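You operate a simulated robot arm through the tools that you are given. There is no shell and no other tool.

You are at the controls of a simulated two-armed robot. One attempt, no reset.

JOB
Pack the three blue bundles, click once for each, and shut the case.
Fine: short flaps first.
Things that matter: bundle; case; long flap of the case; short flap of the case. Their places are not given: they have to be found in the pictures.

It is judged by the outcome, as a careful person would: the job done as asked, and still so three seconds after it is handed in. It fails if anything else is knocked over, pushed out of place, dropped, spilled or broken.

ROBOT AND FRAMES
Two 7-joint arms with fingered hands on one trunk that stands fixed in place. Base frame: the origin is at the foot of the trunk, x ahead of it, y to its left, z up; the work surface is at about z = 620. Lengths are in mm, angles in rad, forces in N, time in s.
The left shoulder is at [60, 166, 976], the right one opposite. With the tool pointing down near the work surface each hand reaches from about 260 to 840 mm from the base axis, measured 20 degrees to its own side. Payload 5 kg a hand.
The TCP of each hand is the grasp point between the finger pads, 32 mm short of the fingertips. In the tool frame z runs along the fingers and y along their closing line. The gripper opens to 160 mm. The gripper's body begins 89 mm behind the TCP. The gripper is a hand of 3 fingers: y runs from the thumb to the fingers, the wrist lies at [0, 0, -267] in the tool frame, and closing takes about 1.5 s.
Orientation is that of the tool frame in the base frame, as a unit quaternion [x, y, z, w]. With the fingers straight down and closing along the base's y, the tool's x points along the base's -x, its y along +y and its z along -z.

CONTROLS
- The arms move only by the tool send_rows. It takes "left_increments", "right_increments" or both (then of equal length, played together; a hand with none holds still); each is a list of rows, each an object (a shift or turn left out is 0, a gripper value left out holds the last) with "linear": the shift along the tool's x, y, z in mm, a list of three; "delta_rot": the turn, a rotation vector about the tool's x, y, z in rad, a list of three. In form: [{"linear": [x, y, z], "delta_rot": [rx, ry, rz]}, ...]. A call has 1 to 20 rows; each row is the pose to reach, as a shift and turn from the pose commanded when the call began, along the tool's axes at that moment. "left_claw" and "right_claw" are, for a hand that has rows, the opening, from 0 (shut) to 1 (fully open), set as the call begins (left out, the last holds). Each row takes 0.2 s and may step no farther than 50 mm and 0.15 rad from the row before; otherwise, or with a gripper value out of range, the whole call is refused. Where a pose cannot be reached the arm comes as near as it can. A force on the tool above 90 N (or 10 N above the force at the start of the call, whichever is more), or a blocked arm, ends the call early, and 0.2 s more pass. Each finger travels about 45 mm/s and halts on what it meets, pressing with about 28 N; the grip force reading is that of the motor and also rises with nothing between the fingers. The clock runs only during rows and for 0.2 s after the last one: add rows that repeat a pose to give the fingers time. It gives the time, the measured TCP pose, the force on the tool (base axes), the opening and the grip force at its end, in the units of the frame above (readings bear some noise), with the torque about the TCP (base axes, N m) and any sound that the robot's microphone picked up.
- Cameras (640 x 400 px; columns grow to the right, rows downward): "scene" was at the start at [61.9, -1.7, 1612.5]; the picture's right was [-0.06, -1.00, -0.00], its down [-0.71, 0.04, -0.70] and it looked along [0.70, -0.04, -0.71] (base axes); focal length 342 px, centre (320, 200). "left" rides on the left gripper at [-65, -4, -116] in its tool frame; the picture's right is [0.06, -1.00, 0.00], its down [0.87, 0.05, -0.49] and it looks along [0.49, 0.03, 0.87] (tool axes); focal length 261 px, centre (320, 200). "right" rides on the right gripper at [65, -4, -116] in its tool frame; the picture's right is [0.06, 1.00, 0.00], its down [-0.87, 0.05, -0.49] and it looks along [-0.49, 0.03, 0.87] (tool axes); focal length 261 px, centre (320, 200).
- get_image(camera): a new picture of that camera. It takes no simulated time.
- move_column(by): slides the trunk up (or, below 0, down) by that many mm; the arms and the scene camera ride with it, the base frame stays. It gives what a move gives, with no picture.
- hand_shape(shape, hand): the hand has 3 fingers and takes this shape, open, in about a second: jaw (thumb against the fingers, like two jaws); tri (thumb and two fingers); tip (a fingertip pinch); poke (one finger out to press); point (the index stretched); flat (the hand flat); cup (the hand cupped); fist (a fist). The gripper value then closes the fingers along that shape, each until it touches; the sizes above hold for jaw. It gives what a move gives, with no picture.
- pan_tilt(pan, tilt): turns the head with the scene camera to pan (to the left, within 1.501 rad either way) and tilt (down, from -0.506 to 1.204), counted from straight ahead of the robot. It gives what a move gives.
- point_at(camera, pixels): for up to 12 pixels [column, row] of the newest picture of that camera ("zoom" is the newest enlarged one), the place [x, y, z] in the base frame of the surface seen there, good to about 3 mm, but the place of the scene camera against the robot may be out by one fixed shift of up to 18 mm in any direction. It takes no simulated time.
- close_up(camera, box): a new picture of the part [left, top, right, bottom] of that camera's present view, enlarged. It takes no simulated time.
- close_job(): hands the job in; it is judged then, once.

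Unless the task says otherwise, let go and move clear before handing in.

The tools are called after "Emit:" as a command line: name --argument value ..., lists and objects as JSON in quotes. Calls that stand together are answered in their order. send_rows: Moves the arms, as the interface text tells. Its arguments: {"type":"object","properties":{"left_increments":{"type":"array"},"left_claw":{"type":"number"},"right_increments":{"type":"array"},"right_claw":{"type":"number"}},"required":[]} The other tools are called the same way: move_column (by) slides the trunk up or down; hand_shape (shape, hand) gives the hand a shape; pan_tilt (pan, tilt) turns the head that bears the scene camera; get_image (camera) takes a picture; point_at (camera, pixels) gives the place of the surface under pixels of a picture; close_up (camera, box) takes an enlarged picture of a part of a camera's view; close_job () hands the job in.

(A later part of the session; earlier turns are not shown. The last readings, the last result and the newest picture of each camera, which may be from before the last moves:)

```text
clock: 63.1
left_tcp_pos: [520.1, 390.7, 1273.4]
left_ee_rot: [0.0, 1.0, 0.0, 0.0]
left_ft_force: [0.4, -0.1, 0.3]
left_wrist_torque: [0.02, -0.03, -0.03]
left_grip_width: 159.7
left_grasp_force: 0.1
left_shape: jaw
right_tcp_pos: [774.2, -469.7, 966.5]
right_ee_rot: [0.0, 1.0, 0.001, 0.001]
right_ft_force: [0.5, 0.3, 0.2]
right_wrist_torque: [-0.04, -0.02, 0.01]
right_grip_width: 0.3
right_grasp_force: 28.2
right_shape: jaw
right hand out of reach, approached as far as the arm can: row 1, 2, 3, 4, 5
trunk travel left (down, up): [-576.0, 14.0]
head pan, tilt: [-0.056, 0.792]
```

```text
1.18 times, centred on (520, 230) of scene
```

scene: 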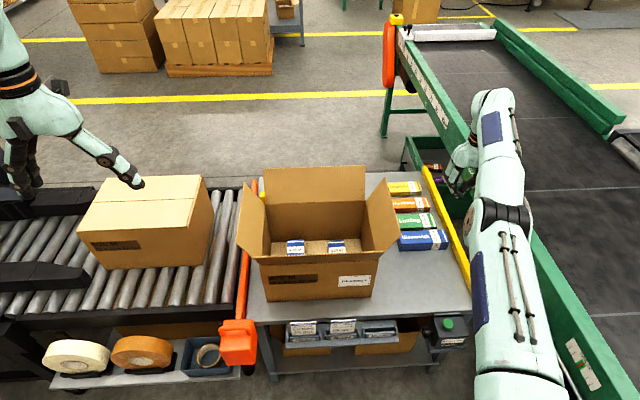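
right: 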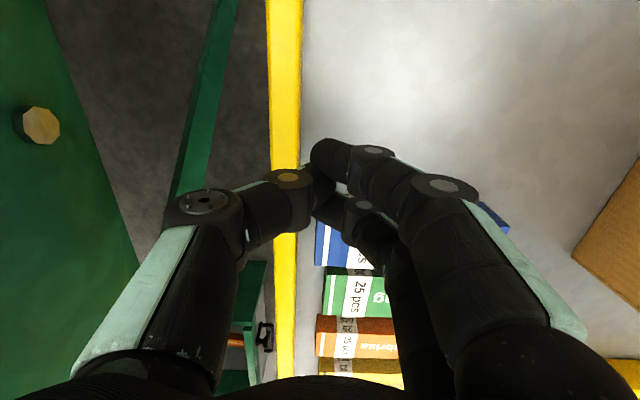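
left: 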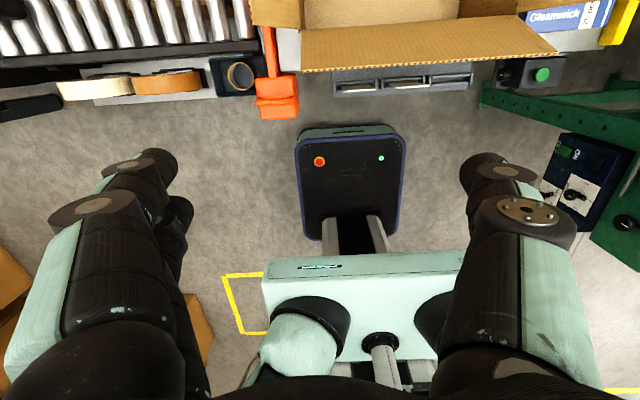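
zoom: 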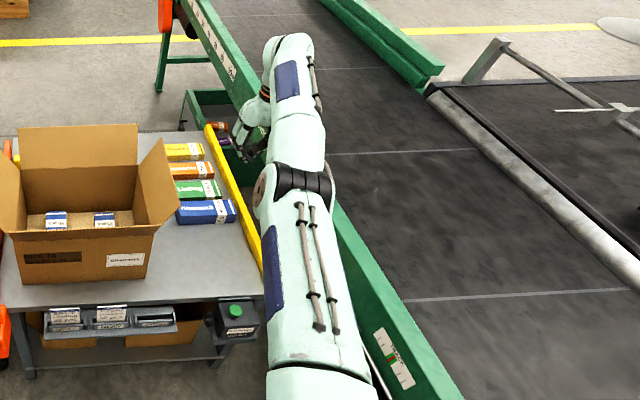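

The links measure as a straight arm (435+370≈803 mm), so the elbow has gone past straight onto its stop. I'll stretch outward first, then move down and inward so the elbow flexes the right way; the end point (700,−436,796) is in clear space.

Emit:
send_rows --right_increments '[{"linear": [-40, -17, -11]}, {"linear": [-51, -21, 32]}, {"linear": [-61, -26, 75]}, {"linear": [-30, -11, 105]}, {"linear": [5, 4, 130]}, {"linear": [40, 19, 155]}, {"linear": [75, 34, 170]}]'

Emit:
get_image --camera "scene"

```text
clock: 64.7
left_tcp_pos: [519.9, 390.7, 1272.2]
left_ee_rot: [0.0, 1.0, 0.0, 0.0]
left_ft_force: [0.3, -0.2, 0.2]
left_wrist_torque: [-0.03, 0.01, 0.03]
left_grip_width: 160.0
left_grasp_force: 0.0
left_shape: jaw
right_tcp_pos: [766.1, -454.0, 785.7]
right_ee_rot: [0.0, 1.0, 0.001, -0.002]
right_ft_force: [-0.2, -0.4, -0.2]
right_wrist_torque: [0.0, 0.01, 0.01]
right_grip_width: 0.0
right_grasp_force: 28.5
right_shape: jaw
right hand out of reach, approached as far as the arm can: row 1, 2, 3, 4, 5, 6, 7
trunk travel left (down, up): [-576.0, 14.0]
head pan, tilt: [-0.056, 0.792]
```

```text
taken
```

scene: 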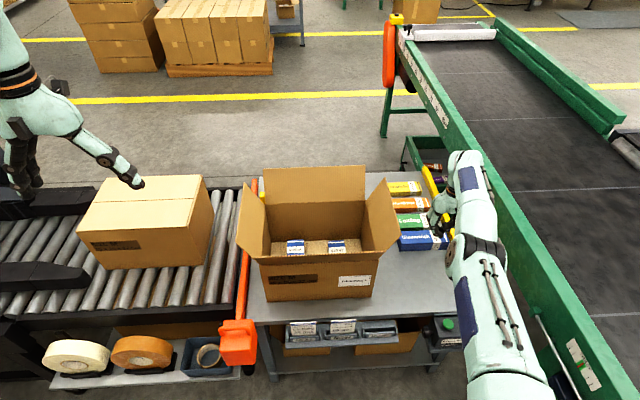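

Working the numbers, every recent wrist position lies on a sphere of R≈755 mm about (60,−224,1177), so the arm is fully straight. The outer side of the elbow faces up and right, so it should flex down and left. I'll go up into free space, then move left and inward.

Emit:
send_rows --right_increments '[{"linear": [0, 0, -45]}, {"linear": [0, 0, -90]}, {"linear": [0, 0, -135]}, {"linear": [0, 0, -180]}, {"linear": [0, 0, -225]}, {"linear": [0, 0, -265]}]'

Emit:
send_rows --right_increments '[{"linear": [15, 40, 0]}, {"linear": [30, 80, 0]}, {"linear": [45, 120, 0]}, {"linear": [60, 160, 0]}, {"linear": [75, 200, 0]}]'

Emit:
get_image --camera "scene"

```text
clock: 66.1
left_tcp_pos: [519.8, 392.1, 1274.1]
left_ee_rot: [0.0, 1.0, 0.0, 0.001]
left_ft_force: [0.1, 0.4, 0.2]
left_wrist_torque: [-0.06, 0.01, 0.0]
left_grip_width: 160.1
left_grasp_force: 0.0
left_shape: jaw
right_tcp_pos: [767.7, -452.0, 1053.7]
right_ee_rot: [0.0, 1.0, 0.001, 0.0]
right_ft_force: [-0.8, 0.1, 0.2]
right_wrist_torque: [-0.03, -0.02, 0.0]
right_grip_width: 0.2
right_grasp_force: 27.9
right_shape: jaw
right hand out of reach, approached as far as the arm can: row 1, 2, 3, 4, 5
trunk travel left (down, up): [-576.0, 14.0]
head pan, tilt: [-0.056, 0.792]
```

```text
clock: 67.3
left_tcp_pos: [521.3, 393.3, 1272.9]
left_ee_rot: [-0.001, 1.0, -0.001, 0.0]
left_ft_force: [-0.5, 0.3, -0.1]
left_wrist_torque: [-0.05, 0.0, 0.01]
left_grip_width: 159.9
left_grasp_force: 0.1
left_shape: jaw
right_tcp_pos: [798.6, -258.0, 1071.9]
right_ee_rot: [0.0, 1.0, 0.0, -0.003]
right_ft_force: [0.3, 0.3, -0.9]
right_wrist_torque: [-0.05, 0.03, 0.0]
right_grip_width: 0.0
right_grasp_force: 28.1
right_shape: jaw
right hand out of reach, approached as far as the arm can: row 1, 2, 3, 4, 5
trunk travel left (down, up): [-576.0, 14.0]
head pan, tilt: [-0.056, 0.792]
```

```text
taken
```

scene: 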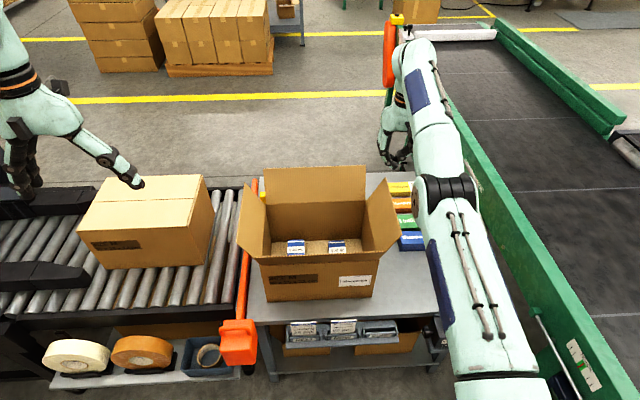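

Still extended. A steady approach: raise high, then sweep down along the sphere while pulling outward so the elbow crosses straight, and only then come inward. First the raise.

Emit:
send_rows --right_increments '[{"linear": [10, -20, -40]}, {"linear": [25, -45, -80]}, {"linear": [40, -75, -115]}, {"linear": [60, -100, -150]}, {"linear": [80, -122, -180]}]'

```text
clock: 68.5
left_tcp_pos: [520.4, 390.2, 1273.1]
left_ee_rot: [0.0, 1.0, 0.0, 0.0]
left_ft_force: [0.3, -0.3, 0.1]
left_wrist_torque: [0.01, -0.06, 0.02]
left_grip_width: 159.7
left_grasp_force: 0.2
left_shape: jaw
right_tcp_pos: [720.7, -383.6, 1252.1]
right_ee_rot: [0.0, 1.0, 0.001, 0.0]
right_ft_force: [-0.4, 0.4, -0.2]
right_wrist_torque: [-0.01, -0.03, -0.01]
right_grip_width: 0.1
right_grasp_force: 28.4
right_shape: jaw
trunk travel left (down, up): [-576.0, 14.0]
head pan, tilt: [-0.056, 0.792]
```

Reached without a complaint. Now the downward sweep with outward pull, ending with an inward-down move at (698,−376,800), clear of the case and bundles.

Emit:
send_rows --right_increments '[{"linear": [-45, -9, 2]}, {"linear": [-63, -13, 44]}, {"linear": [-78, -17, 86]}, {"linear": [-91, -20, 128]}, {"linear": [-101, -23, 170]}, {"linear": [-109, -24, 212]}, {"linear": [-114, -26, 254]}, {"linear": [-118, -27, 296]}, {"linear": [-119, -27, 338]}, {"linear": [-84, -19, 368]}, {"linear": [-49, -11, 398]}, {"linear": [-14, -3, 428]}, {"linear": [21, 5, 452]}]'

Emit:
get_image --camera "scene"

```text
clock: 71.3
left_tcp_pos: [519.7, 391.1, 1274.1]
left_ee_rot: [0.0, 1.0, 0.0, 0.0]
left_ft_force: [-0.3, 0.4, 0.5]
left_wrist_torque: [0.0, -0.01, 0.0]
left_grip_width: 159.9
left_grasp_force: 0.0
left_shape: jaw
right_tcp_pos: [699.1, -377.6, 800.7]
right_ee_rot: [-0.001, 1.0, 0.001, 0.002]
right_ft_force: [0.4, -0.2, 0.5]
right_wrist_torque: [0.04, 0.06, -0.03]
right_grip_width: 0.0
right_grasp_force: 27.6
right_shape: jaw
right hand out of reach, approached as far as the arm can: row 1, 2, 3, 4, 5, 6, 7, 8, 9, 10
trunk travel left (down, up): [-576.0, 14.0]
head pan, tilt: [-0.056, 0.792]
```

```text
taken
```

scene: 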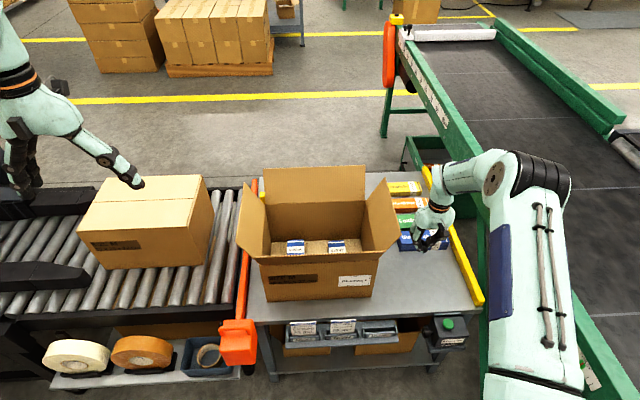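

It worked: the pose is exact at (699,−378,801) and the elbow is high again. I'll keep wrist distances well under the limit from now on. Next is the button for B2's click.

Emit:
send_rows --right_increments '[{"linear": [40, -12, 0]}, {"linear": [80, -24, 0]}, {"linear": [120, -36, 0]}, {"linear": [160, -48, 0]}, {"linear": [192, -55.5, 0]}, {"linear": [192, -55.5, 40]}, {"linear": [192, -55.5, 80]}, {"linear": [192, -55.5, 110]}]'

Emit:
get_image --camera "right"

Emit:
close_up --camera "scene" --box '[400, 250, 520, 360]'

```text
clock: 73.1
left_tcp_pos: [521.9, 390.8, 1272.9]
left_ee_rot: [-0.001, 1.0, 0.0, 0.001]
left_ft_force: [0.2, 0.0, 0.2]
left_wrist_torque: [-0.03, 0.02, 0.04]
left_grip_width: 159.8
left_grasp_force: 0.1
left_shape: jaw
right_tcp_pos: [505.8, -430.4, 688.9]
right_ee_rot: [0.0, 1.0, 0.0, 0.0]
right_ft_force: [-1.0, -1.1, -0.2]
right_wrist_torque: [-0.02, -0.01, 0.0]
right_grip_width: 0.1
right_grasp_force: 27.5
right_shape: jaw
trunk travel left (down, up): [-576.0, 14.0]
head pan, tilt: [-0.056, 0.792]
```

```text
taken
```

right: 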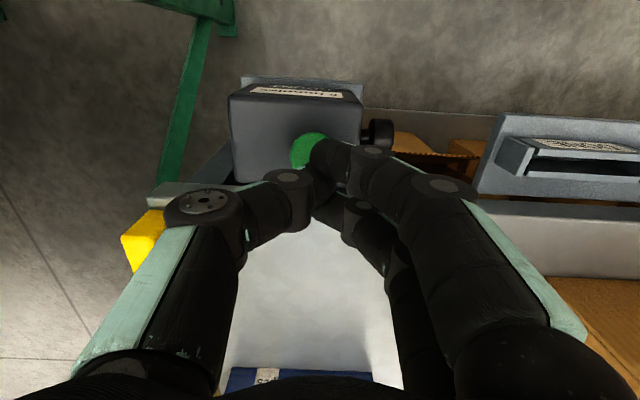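

```text
3.64 times, centred on (460, 305) of scene
```

zoom: 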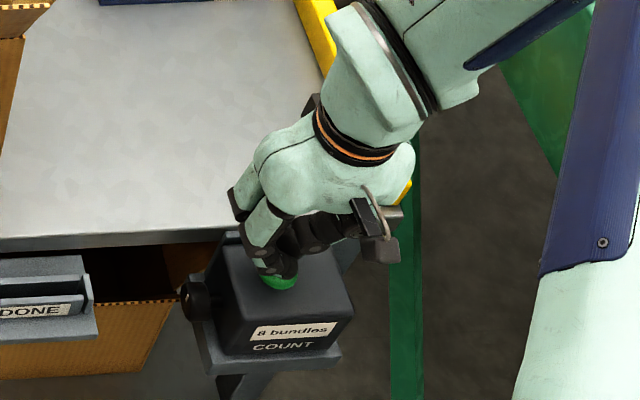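

The tips are over the button and the counter still reads 8. I'll nudge y by −3, lower to just above, then press to the same depth as before (z≈658).

Emit:
send_rows --right_increments '[{"linear": [-1, -3, 12]}, {"linear": [-1, -3, 21]}, {"linear": [-1, -3, 25]}, {"linear": [-1, -3, 27]}, {"linear": [-1, -3, 28]}, {"linear": [-1, -3, 29]}, {"linear": [-1, -3, 30]}]'

```text
clock: 74.7
left_tcp_pos: [521.1, 392.0, 1273.5]
left_ee_rot: [0.0, 1.0, 0.0, 0.001]
left_ft_force: [-0.6, 0.3, -0.6]
left_wrist_torque: [-0.01, 0.0, -0.01]
left_grip_width: 160.1
left_grasp_force: 0.0
left_shape: jaw
right_tcp_pos: [507.6, -433.6, 661.1]
right_ee_rot: [0.0, 1.0, 0.0, 0.001]
right_ft_force: [0.2, -0.1, 3.2]
right_wrist_torque: [0.01, -0.04, 0.0]
right_grip_width: 0.0
right_grasp_force: 27.7
right_shape: jaw
trunk travel left (down, up): [-576.0, 14.0]
head pan, tilt: [-0.056, 0.792]
heard: click
```

One click was heard. I'll rise straight off the button and read the counter.

Emit:
send_rows --right_increments '[{"linear": [0, 0, -10]}, {"linear": [0, 0, -40]}, {"linear": [0, 0, -80]}, {"linear": [0, 0, -130]}, {"linear": [0, 0, -180]}]'

Emit:
close_up --camera "scene" --box '[400, 280, 496, 360]'

Emit:
get_image --camera "right"

```text
clock: 75.9
left_tcp_pos: [518.9, 391.4, 1272.8]
left_ee_rot: [0.001, 1.0, 0.0, 0.0]
left_ft_force: [-1.1, 0.6, 0.3]
left_wrist_torque: [0.03, -0.03, 0.0]
left_grip_width: 159.7
left_grasp_force: 0.1
left_shape: jaw
right_tcp_pos: [506.5, -432.5, 841.7]
right_ee_rot: [0.0, 1.0, 0.0, -0.001]
right_ft_force: [-0.1, 0.4, 0.7]
right_wrist_torque: [0.0, -0.06, 0.01]
right_grip_width: 0.0
right_grasp_force: 28.0
right_shape: jaw
trunk travel left (down, up): [-576.0, 14.0]
head pan, tilt: [-0.056, 0.792]
```

```text
5.00 times, centred on (448, 320) of scene
```

zoom: 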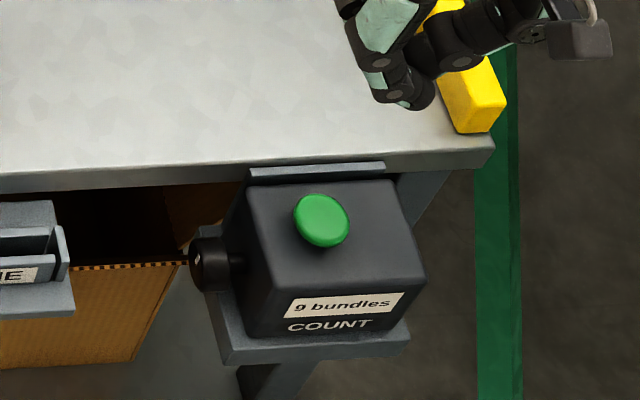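

```text
taken
```

right: 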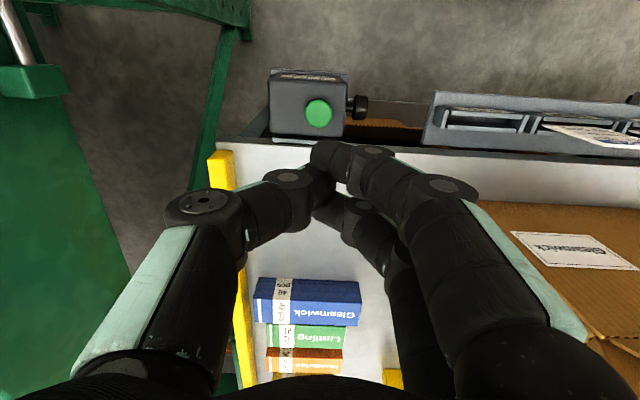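

The counter reads 9. B3 at x≈819 is beyond the vertical-hand reach (about 787 mm against a 755 mm limit), so I'll drag it closer using a slightly forward-tilted hand and a lower trunk. First I'll turn the wrist and move to a hover at (690,−431,890).

Emit:
send_rows --right_increments '[{"linear": [-15, 0, -10], "delta_rot": [0, 0, 0.14]}, {"linear": [-30, 0, -20], "delta_rot": [0, 0, 0.28]}, {"linear": [-45, 0, -30], "delta_rot": [0, 0, 0.42]}, {"linear": [-60, 0, -40], "delta_rot": [0, 0, 0.56]}, {"linear": [-75, 0, -50], "delta_rot": [0, 0, 0.7]}, {"linear": [-90, 0, -50], "delta_rot": [0, 0, 0.84]}, {"linear": [-105, 0, -50], "delta_rot": [0, 0, 0.98]}, {"linear": [-120, 0, -50], "delta_rot": [0, 0, 1.12]}, {"linear": [-135, 0, -50], "delta_rot": [0, 0, 1.26]}, {"linear": [-155, 0, -50], "delta_rot": [0, 0, 1.4]}, {"linear": [-175, 0, -50], "delta_rot": [0, 0, 1.52]}, {"linear": [-184, 0, -50], "delta_rot": [0, 0, 1.571]}]' --right_claw 0.475

Emit:
move_column --by -120

Emit:
get_image --camera "right"

Emit:
get_image --camera "scene"

```text
clock: 78.5
left_tcp_pos: [520.9, 391.0, 1272.8]
left_ee_rot: [-0.001, 1.0, -0.001, 0.0]
left_ft_force: [0.4, 0.1, -0.4]
left_wrist_torque: [-0.03, 0.01, 0.0]
left_grip_width: 159.8
left_grasp_force: 0.0
left_shape: jaw
right_tcp_pos: [692.7, -434.2, 888.8]
right_ee_rot: [0.708, 0.706, 0.0, 0.0]
right_ft_force: [-0.4, -0.1, -0.1]
right_wrist_torque: [0.02, -0.02, -0.02]
right_grip_width: 75.8
right_grasp_force: 0.1
right_shape: jaw
trunk travel left (down, up): [-576.0, 14.0]
head pan, tilt: [-0.056, 0.792]
```

```text
clock: 80.0
left_tcp_pos: [520.7, 391.9, 1153.7]
left_ee_rot: [-0.001, 1.0, 0.0, 0.0]
left_ft_force: [-1.3, -0.4, 0.3]
left_wrist_torque: [-0.02, -0.03, -0.05]
left_grip_width: 159.8
left_grasp_force: 0.0
left_shape: jaw
right_tcp_pos: [691.7, -433.3, 769.8]
right_ee_rot: [0.707, 0.707, 0.0, 0.0]
right_ft_force: [-1.0, 0.5, -0.3]
right_wrist_torque: [-0.02, -0.01, 0.0]
right_grip_width: 75.8
right_grasp_force: 0.1
right_shape: jaw
trunk travel left (down, up): [-456.0, 134.0]
head pan, tilt: [-0.056, 0.792]
```

```text
taken
```

right: 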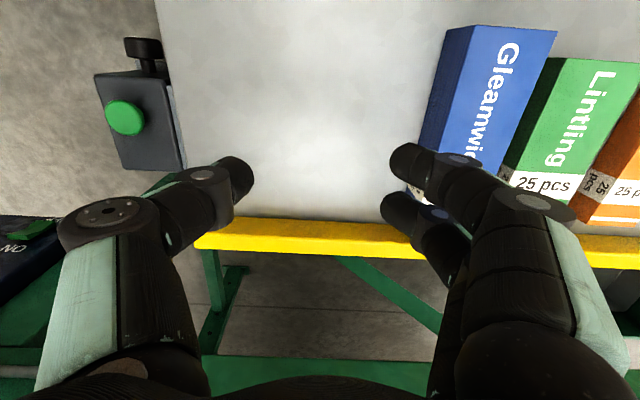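

```text
taken
```

scene: 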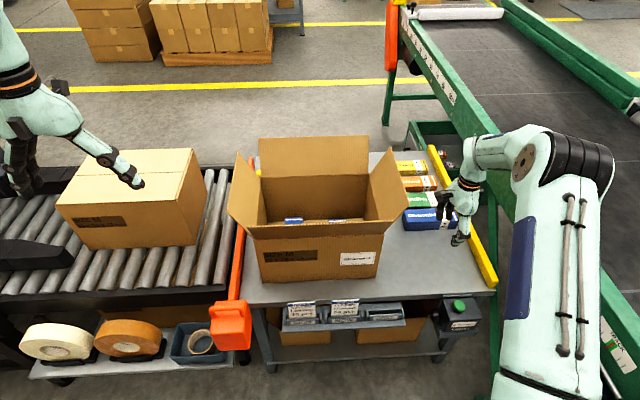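

The elbow stays high. I'll measure B3 and the green bundle from here.

Emit:
point_at --camera "right" --pixels '[[478, 35], [550, 40], [450, 120], [495, 135], [425, 140], [447, 28], [548, 62], [512, 160], [500, 185], [610, 70], [575, 165]]'

Emit:
point_at --camera "scene" --pixels '[[405, 212], [404, 229], [405, 207], [436, 208], [404, 195], [130, 190], [140, 180]]'

```text
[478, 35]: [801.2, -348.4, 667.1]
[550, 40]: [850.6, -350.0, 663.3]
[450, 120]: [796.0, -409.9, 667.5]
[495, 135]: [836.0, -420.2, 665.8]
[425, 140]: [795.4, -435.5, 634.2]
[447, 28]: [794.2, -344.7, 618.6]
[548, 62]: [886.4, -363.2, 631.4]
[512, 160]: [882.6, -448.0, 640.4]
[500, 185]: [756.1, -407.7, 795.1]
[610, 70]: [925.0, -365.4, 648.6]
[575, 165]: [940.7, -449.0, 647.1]
```

```text
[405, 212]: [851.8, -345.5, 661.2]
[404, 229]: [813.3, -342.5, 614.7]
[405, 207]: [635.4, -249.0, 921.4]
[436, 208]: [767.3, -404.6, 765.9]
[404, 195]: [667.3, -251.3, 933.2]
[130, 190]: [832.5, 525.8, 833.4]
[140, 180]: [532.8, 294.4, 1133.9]
```

B3 spans x 795–850 with the green bundle starting at 883. I'll tilt the hand 0.3 rad forward and hover above B3 at (823,−433,735).

Emit:
send_rows --right_increments '[{"linear": [0, 30, 0], "delta_rot": [-0.1, 0, 0]}, {"linear": [0, 65, 0], "delta_rot": [-0.2, 0, 0]}, {"linear": [0, 100, 10], "delta_rot": [-0.3, 0, 0]}, {"linear": [0, 131, 35], "delta_rot": [-0.3, 0, 0]}]'

Emit:
get_image --camera "right"

Emit:
get_image --camera "scene"

```text
clock: 81.0
left_tcp_pos: [521.9, 390.9, 1152.3]
left_ee_rot: [0.0, 1.0, 0.001, -0.001]
left_ft_force: [-0.2, 0.1, 0.0]
left_wrist_torque: [0.0, 0.02, 0.0]
left_grip_width: 159.8
left_grasp_force: 0.0
left_shape: jaw
right_tcp_pos: [822.3, -434.6, 733.6]
right_ee_rot: [0.699, 0.699, 0.106, 0.106]
right_ft_force: [0.1, 0.2, 0.4]
right_wrist_torque: [-0.01, 0.02, 0.03]
right_grip_width: 76.2
right_grasp_force: 0.1
right_shape: jaw
trunk travel left (down, up): [-456.0, 134.0]
head pan, tilt: [-0.056, 0.792]
```

```text
taken
```

right: 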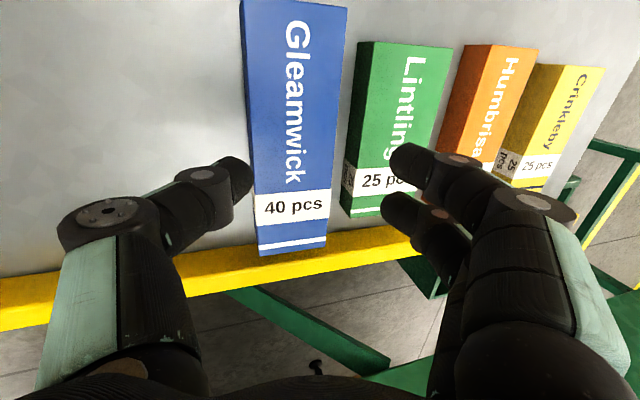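

```text
taken
```

scene: 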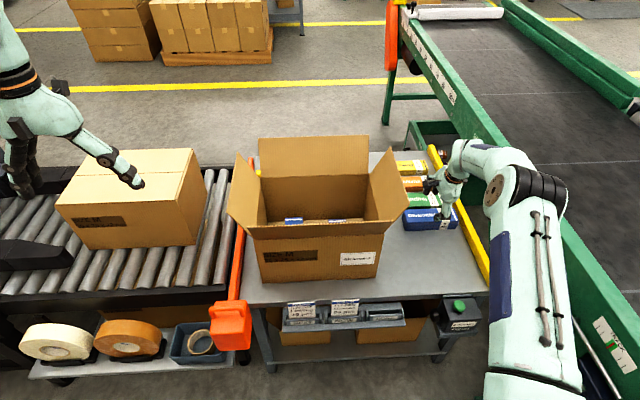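

Hand is tilted correctly with no reach warnings. I'll lower vertically by 40 and check clearance.

Emit:
send_rows --right_increments '[{"linear": [0, -6, 19]}, {"linear": [0, -11.8, 38.2]}]'

Emit:
get_image --camera "right"

Emit:
close_up --camera "scene" --box '[380, 140, 500, 260]'

```text
clock: 81.6
left_tcp_pos: [520.9, 391.9, 1152.3]
left_ee_rot: [0.0, 1.0, 0.0, -0.001]
left_ft_force: [-0.1, 0.0, -0.2]
left_wrist_torque: [0.03, 0.01, -0.01]
left_grip_width: 160.1
left_grasp_force: 0.2
left_shape: jaw
right_tcp_pos: [821.5, -435.7, 693.7]
right_ee_rot: [0.699, 0.699, 0.106, 0.106]
right_ft_force: [0.2, -0.4, -0.1]
right_wrist_torque: [0.02, -0.02, 0.03]
right_grip_width: 76.1
right_grasp_force: 0.1
right_shape: jaw
trunk travel left (down, up): [-456.0, 134.0]
head pan, tilt: [-0.056, 0.792]
```

```text
taken
```

right: 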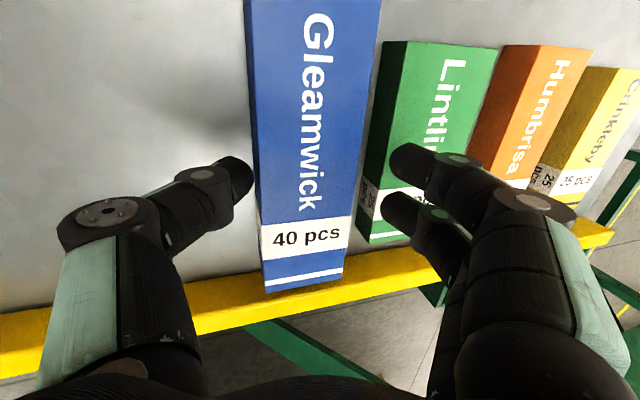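

```text
3.33 times, centred on (440, 200) of scene
```

zoom: 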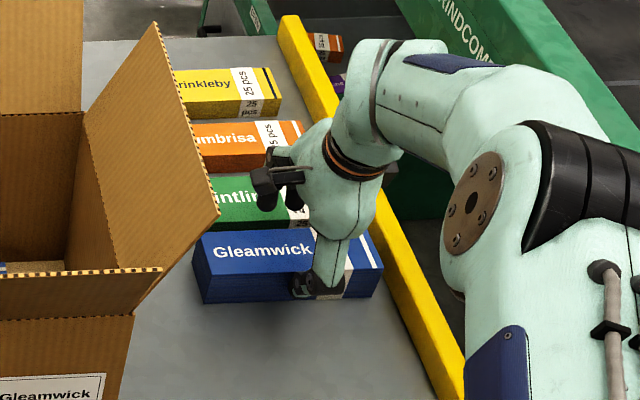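

The thumb is very close to B3's near face and the far fingers have room. I'll shift 8 mm back (−x), then lower to TCP z≈672.

Emit:
send_rows --right_increments '[{"linear": [0, -7.6, -2.4]}, {"linear": [0, -10.6, 7]}, {"linear": [0, -14.1, 18.6]}]'

Emit:
get_image --camera "right"

```text
clock: 82.4
left_tcp_pos: [521.3, 390.7, 1153.0]
left_ee_rot: [0.0, 1.0, 0.0, 0.0]
left_ft_force: [0.1, -0.1, -0.7]
left_wrist_torque: [-0.02, -0.03, 0.02]
left_grip_width: 159.8
left_grasp_force: 0.1
left_shape: jaw
right_tcp_pos: [815.0, -433.9, 672.1]
right_ee_rot: [0.699, 0.699, 0.106, 0.107]
right_ft_force: [0.1, 0.1, -0.3]
right_wrist_torque: [-0.01, 0.0, 0.01]
right_grip_width: 75.9
right_grasp_force: 0.1
right_shape: jaw
trunk travel left (down, up): [-456.0, 134.0]
head pan, tilt: [-0.056, 0.792]
```

```text
taken
```

right: 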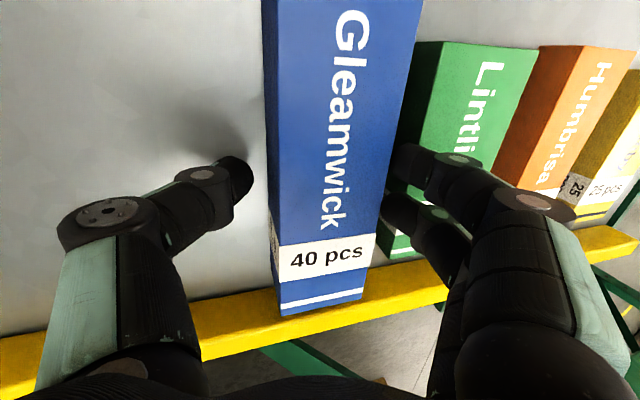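

Fingers are behind and in front of B3 without contact. I'll narrow the jaws without squeezing, then drag B3 gently toward −x by 25 mm as a test.

Emit:
send_rows --right_increments '[{"linear": [0, 0, 0]}, {"linear": [0, 0, 0]}, {"linear": [0, -6.7, -2.1]}, {"linear": [0, -14.3, -4.4]}, {"linear": [0, -24, -7.4]}]' --right_claw 0.4

Emit:
get_image --camera "right"

```text
clock: 83.6
left_tcp_pos: [521.5, 391.9, 1153.3]
left_ee_rot: [0.0, 1.0, 0.0, 0.0]
left_ft_force: [0.2, -0.8, 0.9]
left_wrist_torque: [0.01, -0.03, -0.03]
left_grip_width: 160.1
left_grasp_force: 0.0
left_shape: jaw
right_tcp_pos: [790.3, -433.9, 673.3]
right_ee_rot: [0.699, 0.7, 0.106, 0.106]
right_ft_force: [0.5, -0.3, 0.7]
right_wrist_torque: [-0.02, 0.02, 0.02]
right_grip_width: 65.0
right_grasp_force: 0.0
right_shape: jaw
trunk travel left (down, up): [-456.0, 134.0]
head pan, tilt: [-0.056, 0.792]
```

```text
taken
```

right: 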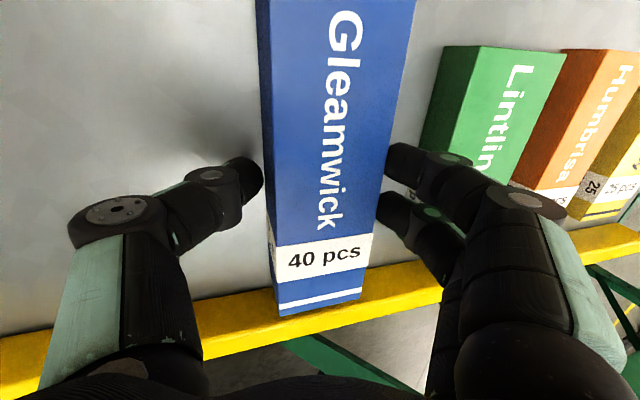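

B3 follows, and the gap to the green bundle has grown. I'll continue dragging another 95 mm.

Emit:
send_rows --right_increments '[{"linear": [0, -19, -6]}, {"linear": [0, -38, -11.8]}, {"linear": [0, -57, -17.7]}, {"linear": [0, -76, -23.6]}, {"linear": [0, -91, -28]}]'

Emit:
get_image --camera "right"

Emit:
get_image --camera "scene"

```text
clock: 84.8
left_tcp_pos: [520.9, 391.2, 1153.2]
left_ee_rot: [0.001, 1.0, -0.001, -0.001]
left_ft_force: [-0.7, -0.7, -0.1]
left_wrist_torque: [-0.03, 0.0, 0.03]
left_grip_width: 159.9
left_grasp_force: 0.0
left_shape: jaw
right_tcp_pos: [695.0, -436.2, 671.0]
right_ee_rot: [0.699, 0.699, 0.106, 0.106]
right_ft_force: [1.0, -0.7, 1.0]
right_wrist_torque: [0.01, -0.02, -0.02]
right_grip_width: 65.3
right_grasp_force: 0.0
right_shape: jaw
trunk travel left (down, up): [-456.0, 134.0]
head pan, tilt: [-0.056, 0.792]
```

```text
taken
```

right: 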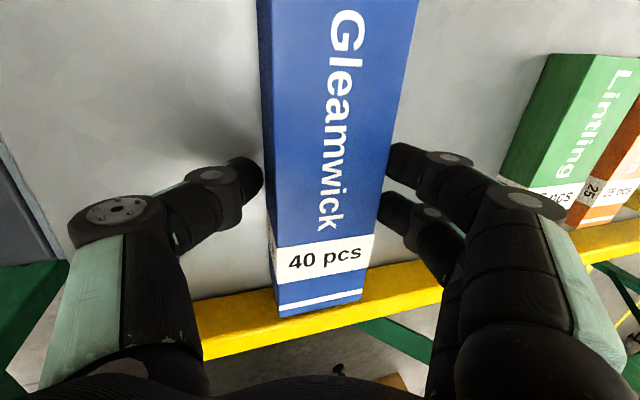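

```text
taken
```

scene: 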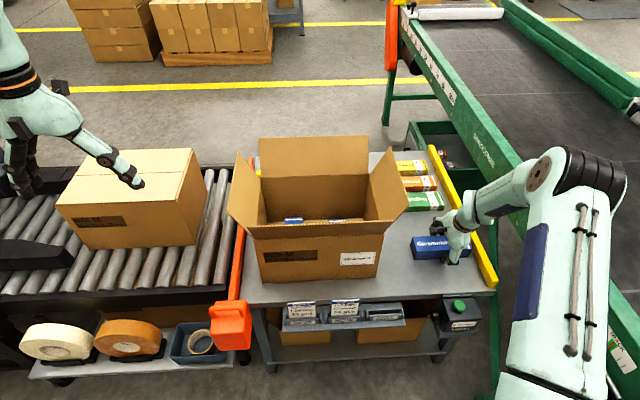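

B3 has been dragged to about x 703. I'll open, rise 70 mm vertically, and return the hand to vertical above it.

Emit:
send_rows --right_increments '[{"linear": [0, 0, 0]}, {"linear": [0, 0, 0]}, {"linear": [0, 6, -19]}, {"linear": [0, 13, -42]}, {"linear": [0, 20.7, -66.9]}, {"linear": [0, 20.7, -66.9], "delta_rot": [0.12, 0, 0]}, {"linear": [0, 20.7, -66.9], "delta_rot": [0.24, 0, 0]}, {"linear": [0, 20.7, -66.9], "delta_rot": [0.3, 0, 0]}]' --right_claw 0.475

Emit:
get_image --camera "right"

```text
clock: 86.6
left_tcp_pos: [521.8, 391.7, 1152.7]
left_ee_rot: [0.0, 1.0, 0.001, 0.0]
left_ft_force: [0.0, 0.9, -0.1]
left_wrist_torque: [0.0, 0.01, -0.01]
left_grip_width: 159.8
left_grasp_force: 0.2
left_shape: jaw
right_tcp_pos: [695.4, -434.3, 742.1]
right_ee_rot: [0.708, 0.707, 0.0, -0.001]
right_ft_force: [-0.6, 0.9, 0.7]
right_wrist_torque: [0.02, -0.03, 0.01]
right_grip_width: 75.7
right_grasp_force: 0.0
right_shape: jaw
trunk travel left (down, up): [-456.0, 134.0]
head pan, tilt: [-0.056, 0.792]
```

```text
taken
```

right: 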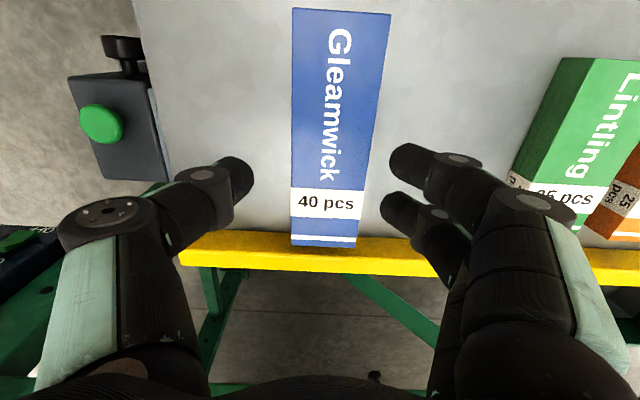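

Emit:
point_at --camera "right" --pixels '[[295, 20], [387, 22], [293, 120], [374, 120], [293, 225], [356, 230], [291, 244]]'

```text
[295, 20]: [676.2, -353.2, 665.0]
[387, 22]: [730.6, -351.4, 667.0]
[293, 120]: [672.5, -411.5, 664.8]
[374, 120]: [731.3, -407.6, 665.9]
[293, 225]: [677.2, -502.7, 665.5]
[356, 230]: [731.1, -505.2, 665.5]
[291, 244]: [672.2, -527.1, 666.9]
```

B3's centre is x≈703, y≈−432. I'll shift +8 and lower to TCP z≈664.

Emit:
send_rows --right_increments '[{"linear": [2, 8, 10]}, {"linear": [2, 8, 35]}, {"linear": [2, 8, 60]}, {"linear": [2, 8, 78]}]'

Emit:
send_rows --right_increments '[{"linear": [0, 0, 0]}, {"linear": [0, 0, 0]}, {"linear": [0, 0, 0]}, {"linear": [0, 0, 0]}, {"linear": [0, 0, 0]}]' --right_claw 0.2

Emit:
get_image --camera "right"

```text
clock: 87.6
left_tcp_pos: [520.2, 390.4, 1153.1]
left_ee_rot: [-0.001, 1.0, 0.001, 0.0]
left_ft_force: [-0.7, -0.2, 0.7]
left_wrist_torque: [-0.01, 0.02, 0.02]
left_grip_width: 160.1
left_grasp_force: 0.0
left_shape: jaw
right_tcp_pos: [705.2, -431.9, 662.2]
right_ee_rot: [0.708, 0.707, -0.001, 0.0]
right_ft_force: [-0.9, 0.8, -0.3]
right_wrist_torque: [-0.05, 0.02, -0.02]
right_grip_width: 75.7
right_grasp_force: 0.0
right_shape: jaw
trunk travel left (down, up): [-456.0, 134.0]
head pan, tilt: [-0.056, 0.792]
```

```text
clock: 88.8
left_tcp_pos: [521.4, 391.4, 1153.7]
left_ee_rot: [0.0, 1.0, 0.001, 0.0]
left_ft_force: [-0.2, -0.1, 0.1]
left_wrist_torque: [-0.01, 0.02, -0.02]
left_grip_width: 159.8
left_grasp_force: 0.1
left_shape: jaw
right_tcp_pos: [704.3, -431.4, 662.9]
right_ee_rot: [0.707, 0.707, 0.0, 0.0]
right_ft_force: [0.0, 0.0, 0.4]
right_wrist_torque: [0.0, -0.04, -0.03]
right_grip_width: 53.5
right_grasp_force: 28.5
right_shape: jaw
trunk travel left (down, up): [-456.0, 134.0]
head pan, tilt: [-0.056, 0.792]
```

```text
taken
```

right: 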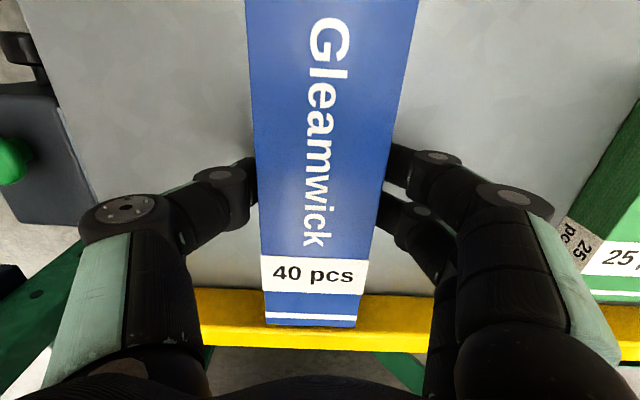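

B3 is gripped at 53.5 mm, 28.5 N. I'll lift it straight up 300 mm, then raise the trunk partly for the case.

Emit:
send_rows --right_increments '[{"linear": [0, 0, -10]}, {"linear": [0, 0, -30]}, {"linear": [0, 0, -65]}, {"linear": [0, 0, -105]}, {"linear": [0, 0, -150]}, {"linear": [0, 0, -200]}, {"linear": [0, 0, -250]}, {"linear": [0, 0, -300]}]'

Emit:
move_column --by 70

Emit:
get_image --camera "scene"

```text
clock: 90.6
left_tcp_pos: [519.5, 392.3, 1153.6]
left_ee_rot: [-0.001, 1.0, 0.0, -0.001]
left_ft_force: [-1.0, -0.5, 0.7]
left_wrist_torque: [-0.01, -0.01, 0.01]
left_grip_width: 159.8
left_grasp_force: 0.0
left_shape: jaw
right_tcp_pos: [701.7, -431.5, 966.8]
right_ee_rot: [0.707, 0.707, 0.001, 0.0]
right_ft_force: [-0.2, 0.0, -2.7]
right_wrist_torque: [-0.04, -0.02, -0.02]
right_grip_width: 53.2
right_grasp_force: 28.1
right_shape: jaw
trunk travel left (down, up): [-456.0, 134.0]
head pan, tilt: [-0.056, 0.792]
```

```text
clock: 91.6
left_tcp_pos: [521.6, 391.2, 1223.1]
left_ee_rot: [0.0, 1.0, 0.0, 0.0]
left_ft_force: [-0.4, -0.8, 0.5]
left_wrist_torque: [-0.03, 0.03, 0.04]
left_grip_width: 160.0
left_grasp_force: 0.1
left_shape: jaw
right_tcp_pos: [702.8, -431.4, 1034.9]
right_ee_rot: [0.707, 0.707, -0.001, 0.0]
right_ft_force: [0.5, -0.5, -2.4]
right_wrist_torque: [-0.02, 0.0, 0.02]
right_grip_width: 53.5
right_grasp_force: 27.8
right_shape: jaw
trunk travel left (down, up): [-526.0, 64.0]
head pan, tilt: [-0.056, 0.792]
```

```text
taken
```

scene: 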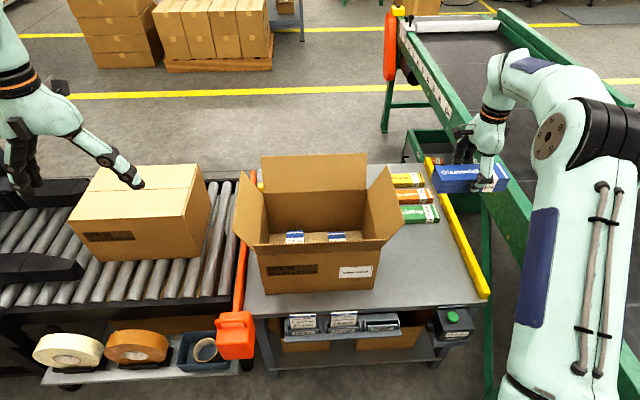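

B3 is held high with its bottom near z 992. I'll carry it over the middle slot at (733,−33) while turning back.

Emit:
send_rows --right_increments '[{"linear": [20, 2, 0], "delta_rot": [0, 0, -0.1]}, {"linear": [50, 5, 0], "delta_rot": [0, 0, -0.23]}, {"linear": [85, 8, 0], "delta_rot": [0, 0, -0.36]}, {"linear": [120, 11, 0], "delta_rot": [0, 0, -0.49]}, {"linear": [155, 14, 0], "delta_rot": [0, 0, -0.62]}, {"linear": [190, 17, 0], "delta_rot": [0, 0, -0.75]}, {"linear": [225, 20, 0], "delta_rot": [0, 0, -0.88]}, {"linear": [260, 22, 0], "delta_rot": [0, 0, -1.01]}, {"linear": [295, 24, 0], "delta_rot": [0, 0, -1.14]}, {"linear": [330, 27, 0], "delta_rot": [0, 0, -1.27]}, {"linear": [365, 29, 0], "delta_rot": [0, 0, -1.4]}, {"linear": [390, 30, 0], "delta_rot": [0, 0, -1.52]}, {"linear": [398, 30, 0], "delta_rot": [0, 0, -1.571]}]'

Emit:
get_image --camera "right"

Emit:
get_image --camera "scene"

```text
clock: 94.4
left_tcp_pos: [521.5, 390.9, 1223.4]
left_ee_rot: [0.001, 1.0, -0.001, -0.001]
left_ft_force: [0.1, 0.8, 0.0]
left_wrist_torque: [0.02, -0.04, 0.02]
left_grip_width: 159.8
left_grasp_force: 0.1
left_shape: jaw
right_tcp_pos: [733.4, -32.7, 1035.4]
right_ee_rot: [-0.001, 1.0, 0.0, 0.0]
right_ft_force: [-0.9, -0.3, -3.0]
right_wrist_torque: [0.01, -0.01, 0.03]
right_grip_width: 53.4
right_grasp_force: 28.1
right_shape: jaw
trunk travel left (down, up): [-526.0, 64.0]
head pan, tilt: [-0.056, 0.792]
```

```text
taken
```

right: 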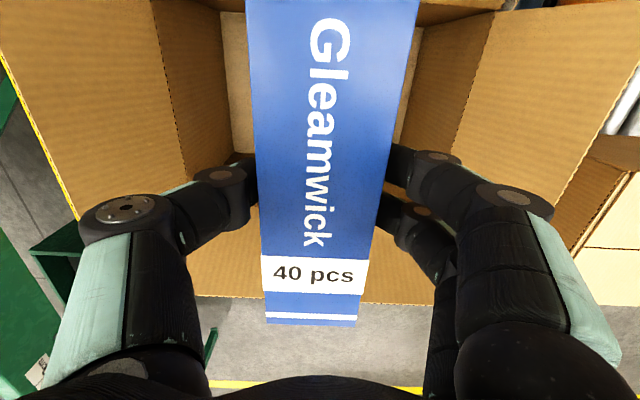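

```text
taken
```

scene: 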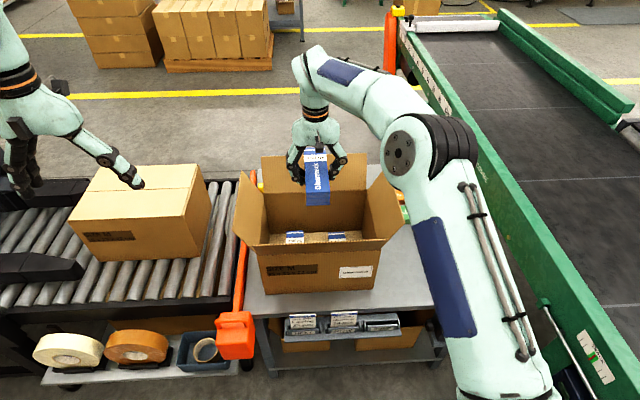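

Reached exactly and aligned above the middle slot. I'll lower to about z 760 and look.

Emit:
send_rows --right_increments '[{"linear": [0, 0, 40]}, {"linear": [0, 0, 85]}, {"linear": [0, 0, 130]}, {"linear": [0, 0, 175]}, {"linear": [0, 0, 215]}, {"linear": [0, 0, 250]}, {"linear": [0, 0, 275]}]'

Emit:
get_image --camera "right"

Emit:
get_image --camera "scene"

```text
clock: 96.0
left_tcp_pos: [521.5, 391.5, 1222.9]
left_ee_rot: [0.0, 1.0, 0.001, 0.001]
left_ft_force: [0.1, -0.1, 0.1]
left_wrist_torque: [-0.01, 0.0, 0.02]
left_grip_width: 159.7
left_grasp_force: 0.0
left_shape: jaw
right_tcp_pos: [732.2, -34.1, 760.5]
right_ee_rot: [0.0, 1.0, 0.0, 0.001]
right_ft_force: [-0.1, 0.1, -2.6]
right_wrist_torque: [-0.02, 0.05, 0.0]
right_grip_width: 53.4
right_grasp_force: 28.3
right_shape: jaw
trunk travel left (down, up): [-526.0, 64.0]
head pan, tilt: [-0.056, 0.792]
```

```text
taken
```

right: 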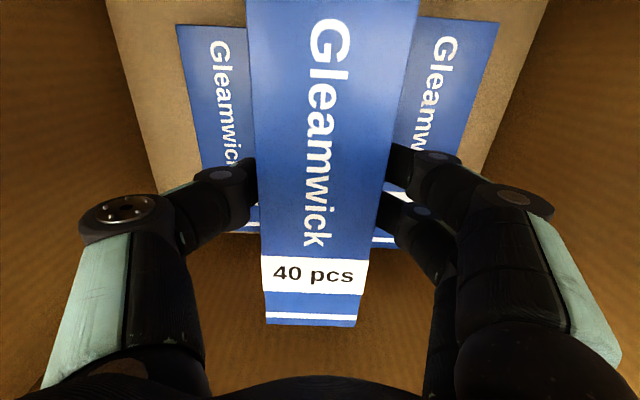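

```text
taken
```

scene: 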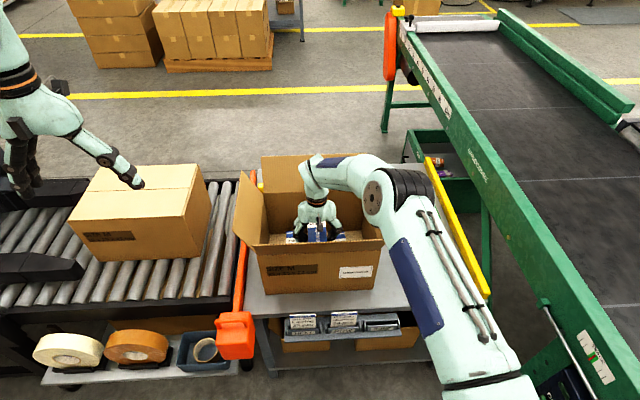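

Inside the case I can see B1 and B2 either side, but the fingers are about 25 mm thick and would wedge them apart in a 93 mm slot. Stacking B3 flat on the same-sized B1 is safer, so I'll shift to (741,−109) at this height.

Emit:
send_rows --right_increments '[{"linear": [-3, -25, 0]}, {"linear": [-6, -50, 0]}, {"linear": [-9, -75, 0]}]'

Emit:
get_image --camera "right"

```text
clock: 96.8
left_tcp_pos: [521.2, 391.6, 1223.2]
left_ee_rot: [0.0, 1.0, 0.0, 0.0]
left_ft_force: [0.3, -0.2, 0.2]
left_wrist_torque: [0.05, 0.0, 0.01]
left_grip_width: 160.0
left_grasp_force: 0.0
left_shape: jaw
right_tcp_pos: [741.1, -107.5, 761.2]
right_ee_rot: [0.0, 1.0, 0.001, -0.001]
right_ft_force: [-0.1, 1.0, -2.6]
right_wrist_torque: [0.0, 0.01, -0.01]
right_grip_width: 53.3
right_grasp_force: 27.6
right_shape: jaw
trunk travel left (down, up): [-526.0, 64.0]
head pan, tilt: [-0.056, 0.792]
```

```text
taken
```

right: 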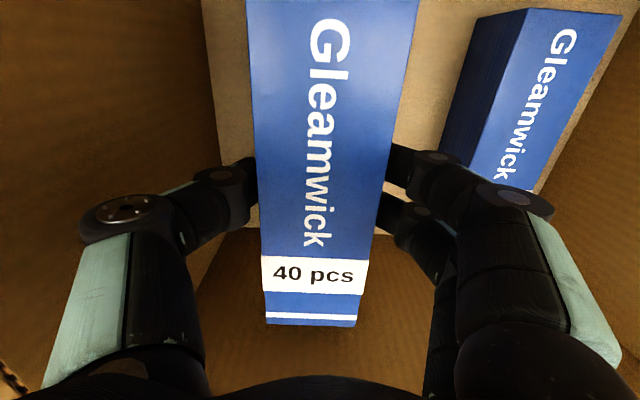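

B3 completely covers B1 in view, so it is aligned. I'll lower to just above B1's top (contact expected at z≈697).

Emit:
send_rows --right_increments '[{"linear": [0, -1.5, 25]}, {"linear": [0, -1.5, 45]}, {"linear": [0, -1.5, 56]}, {"linear": [0, -1.5, 59]}]'

Emit:
send_rows --right_increments '[{"linear": [0, 0, 2]}, {"linear": [0, 0, 3.5]}]'

```text
clock: 97.8
left_tcp_pos: [521.6, 391.1, 1222.1]
left_ee_rot: [0.0, 1.0, 0.0, -0.001]
left_ft_force: [0.0, 0.3, 0.5]
left_wrist_torque: [-0.05, -0.02, 0.01]
left_grip_width: 159.8
left_grasp_force: 0.0
left_shape: jaw
right_tcp_pos: [742.6, -111.6, 702.6]
right_ee_rot: [-0.001, 1.0, 0.0, 0.0]
right_ft_force: [-1.0, 0.6, -3.0]
right_wrist_torque: [-0.01, 0.0, 0.04]
right_grip_width: 53.4
right_grasp_force: 27.8
right_shape: jaw
trunk travel left (down, up): [-526.0, 64.0]
head pan, tilt: [-0.056, 0.792]
```

```text
clock: 98.4
left_tcp_pos: [519.9, 390.4, 1223.0]
left_ee_rot: [0.001, 1.0, -0.001, 0.0]
left_ft_force: [0.0, -0.5, 0.1]
left_wrist_torque: [0.03, 0.03, 0.01]
left_grip_width: 160.1
left_grasp_force: 0.0
left_shape: jaw
right_tcp_pos: [741.9, -110.4, 697.4]
right_ee_rot: [0.0, 1.0, -0.001, 0.0]
right_ft_force: [0.1, 0.4, -2.6]
right_wrist_torque: [0.0, -0.02, -0.01]
right_grip_width: 53.5
right_grasp_force: 28.1
right_shape: jaw
trunk travel left (down, up): [-526.0, 64.0]
head pan, tilt: [-0.056, 0.792]
```

Emit:
send_rows --right_increments '[{"linear": [0, 0, 1.5]}, {"linear": [0, 0, 2.5]}]'

```text
clock: 99.0
left_tcp_pos: [519.8, 392.1, 1223.2]
left_ee_rot: [0.001, 1.0, 0.0, 0.0]
left_ft_force: [-0.9, 0.2, -0.2]
left_wrist_torque: [-0.01, 0.02, 0.0]
left_grip_width: 160.1
left_grasp_force: 0.1
left_shape: jaw
right_tcp_pos: [742.4, -109.5, 696.7]
right_ee_rot: [0.0, 1.0, 0.0, 0.001]
right_ft_force: [-0.8, -0.7, 8.5]
right_wrist_torque: [0.0, 0.03, -0.02]
right_grip_width: 53.6
right_grasp_force: 27.7
right_shape: jaw
trunk travel left (down, up): [-526.0, 64.0]
head pan, tilt: [-0.056, 0.792]
```

The force jumped from −2.6 to +8.5 N, so B3 is resting on B1. I'll ease up 1 mm and release.

Emit:
send_rows --right_increments '[{"linear": [0, 0, -1]}, {"linear": [0, 0, -1]}, {"linear": [0, 0, -1]}, {"linear": [0, 0, -1]}, {"linear": [0, 0, -1]}]' --right_claw 0.47

Emit:
get_image --camera "right"

```text
clock: 100.2
left_tcp_pos: [521.7, 390.6, 1222.9]
left_ee_rot: [-0.001, 1.0, 0.0, 0.0]
left_ft_force: [-0.3, -0.3, 0.4]
left_wrist_torque: [0.02, 0.01, 0.0]
left_grip_width: 160.0
left_grasp_force: 0.1
left_shape: jaw
right_tcp_pos: [742.3, -110.5, 695.4]
right_ee_rot: [-0.001, 1.0, 0.0, 0.0]
right_ft_force: [-1.6, 0.1, 0.3]
right_wrist_torque: [0.0, -0.02, 0.0]
right_grip_width: 74.5
right_grasp_force: 0.0
right_shape: jaw
trunk travel left (down, up): [-526.0, 64.0]
head pan, tilt: [-0.056, 0.792]
```

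```text
taken
```

right: 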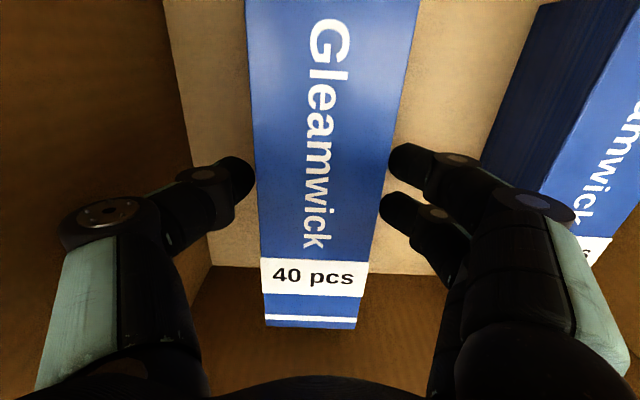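

Released; B3 sits still. I'll rise out of the case.

Emit:
send_rows --right_increments '[{"linear": [0, 0, -15]}, {"linear": [0, 0, -40]}, {"linear": [0, 0, -80]}, {"linear": [0, 0, -125]}, {"linear": [0, 0, -170]}, {"linear": [0, 0, -215]}, {"linear": [0, 0, -260]}, {"linear": [0, 0, -305]}, {"linear": [0, 0, -345]}]'

Emit:
get_image --camera "right"

Emit:
get_image --camera "scene"

```text
clock: 102.2
left_tcp_pos: [521.0, 390.7, 1222.8]
left_ee_rot: [0.0, 1.0, 0.0, 0.0]
left_ft_force: [0.4, -0.9, -1.0]
left_wrist_torque: [0.0, -0.01, 0.04]
left_grip_width: 160.1
left_grasp_force: 0.0
left_shape: jaw
right_tcp_pos: [740.6, -110.4, 1042.1]
right_ee_rot: [-0.001, 1.0, 0.0, 0.0]
right_ft_force: [0.1, 0.2, 0.3]
right_wrist_torque: [0.02, 0.0, -0.03]
right_grip_width: 74.8
right_grasp_force: 0.0
right_shape: jaw
trunk travel left (down, up): [-526.0, 64.0]
head pan, tilt: [-0.056, 0.792]
```

```text
taken
```

right: 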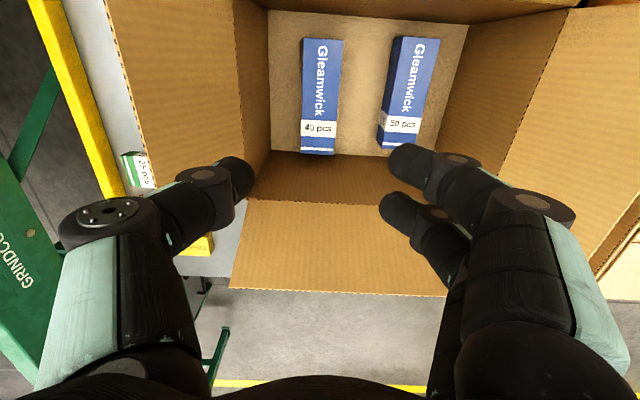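

```text
taken
```

scene: 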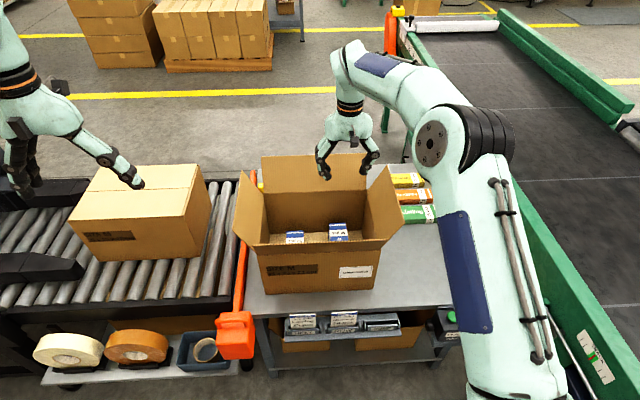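

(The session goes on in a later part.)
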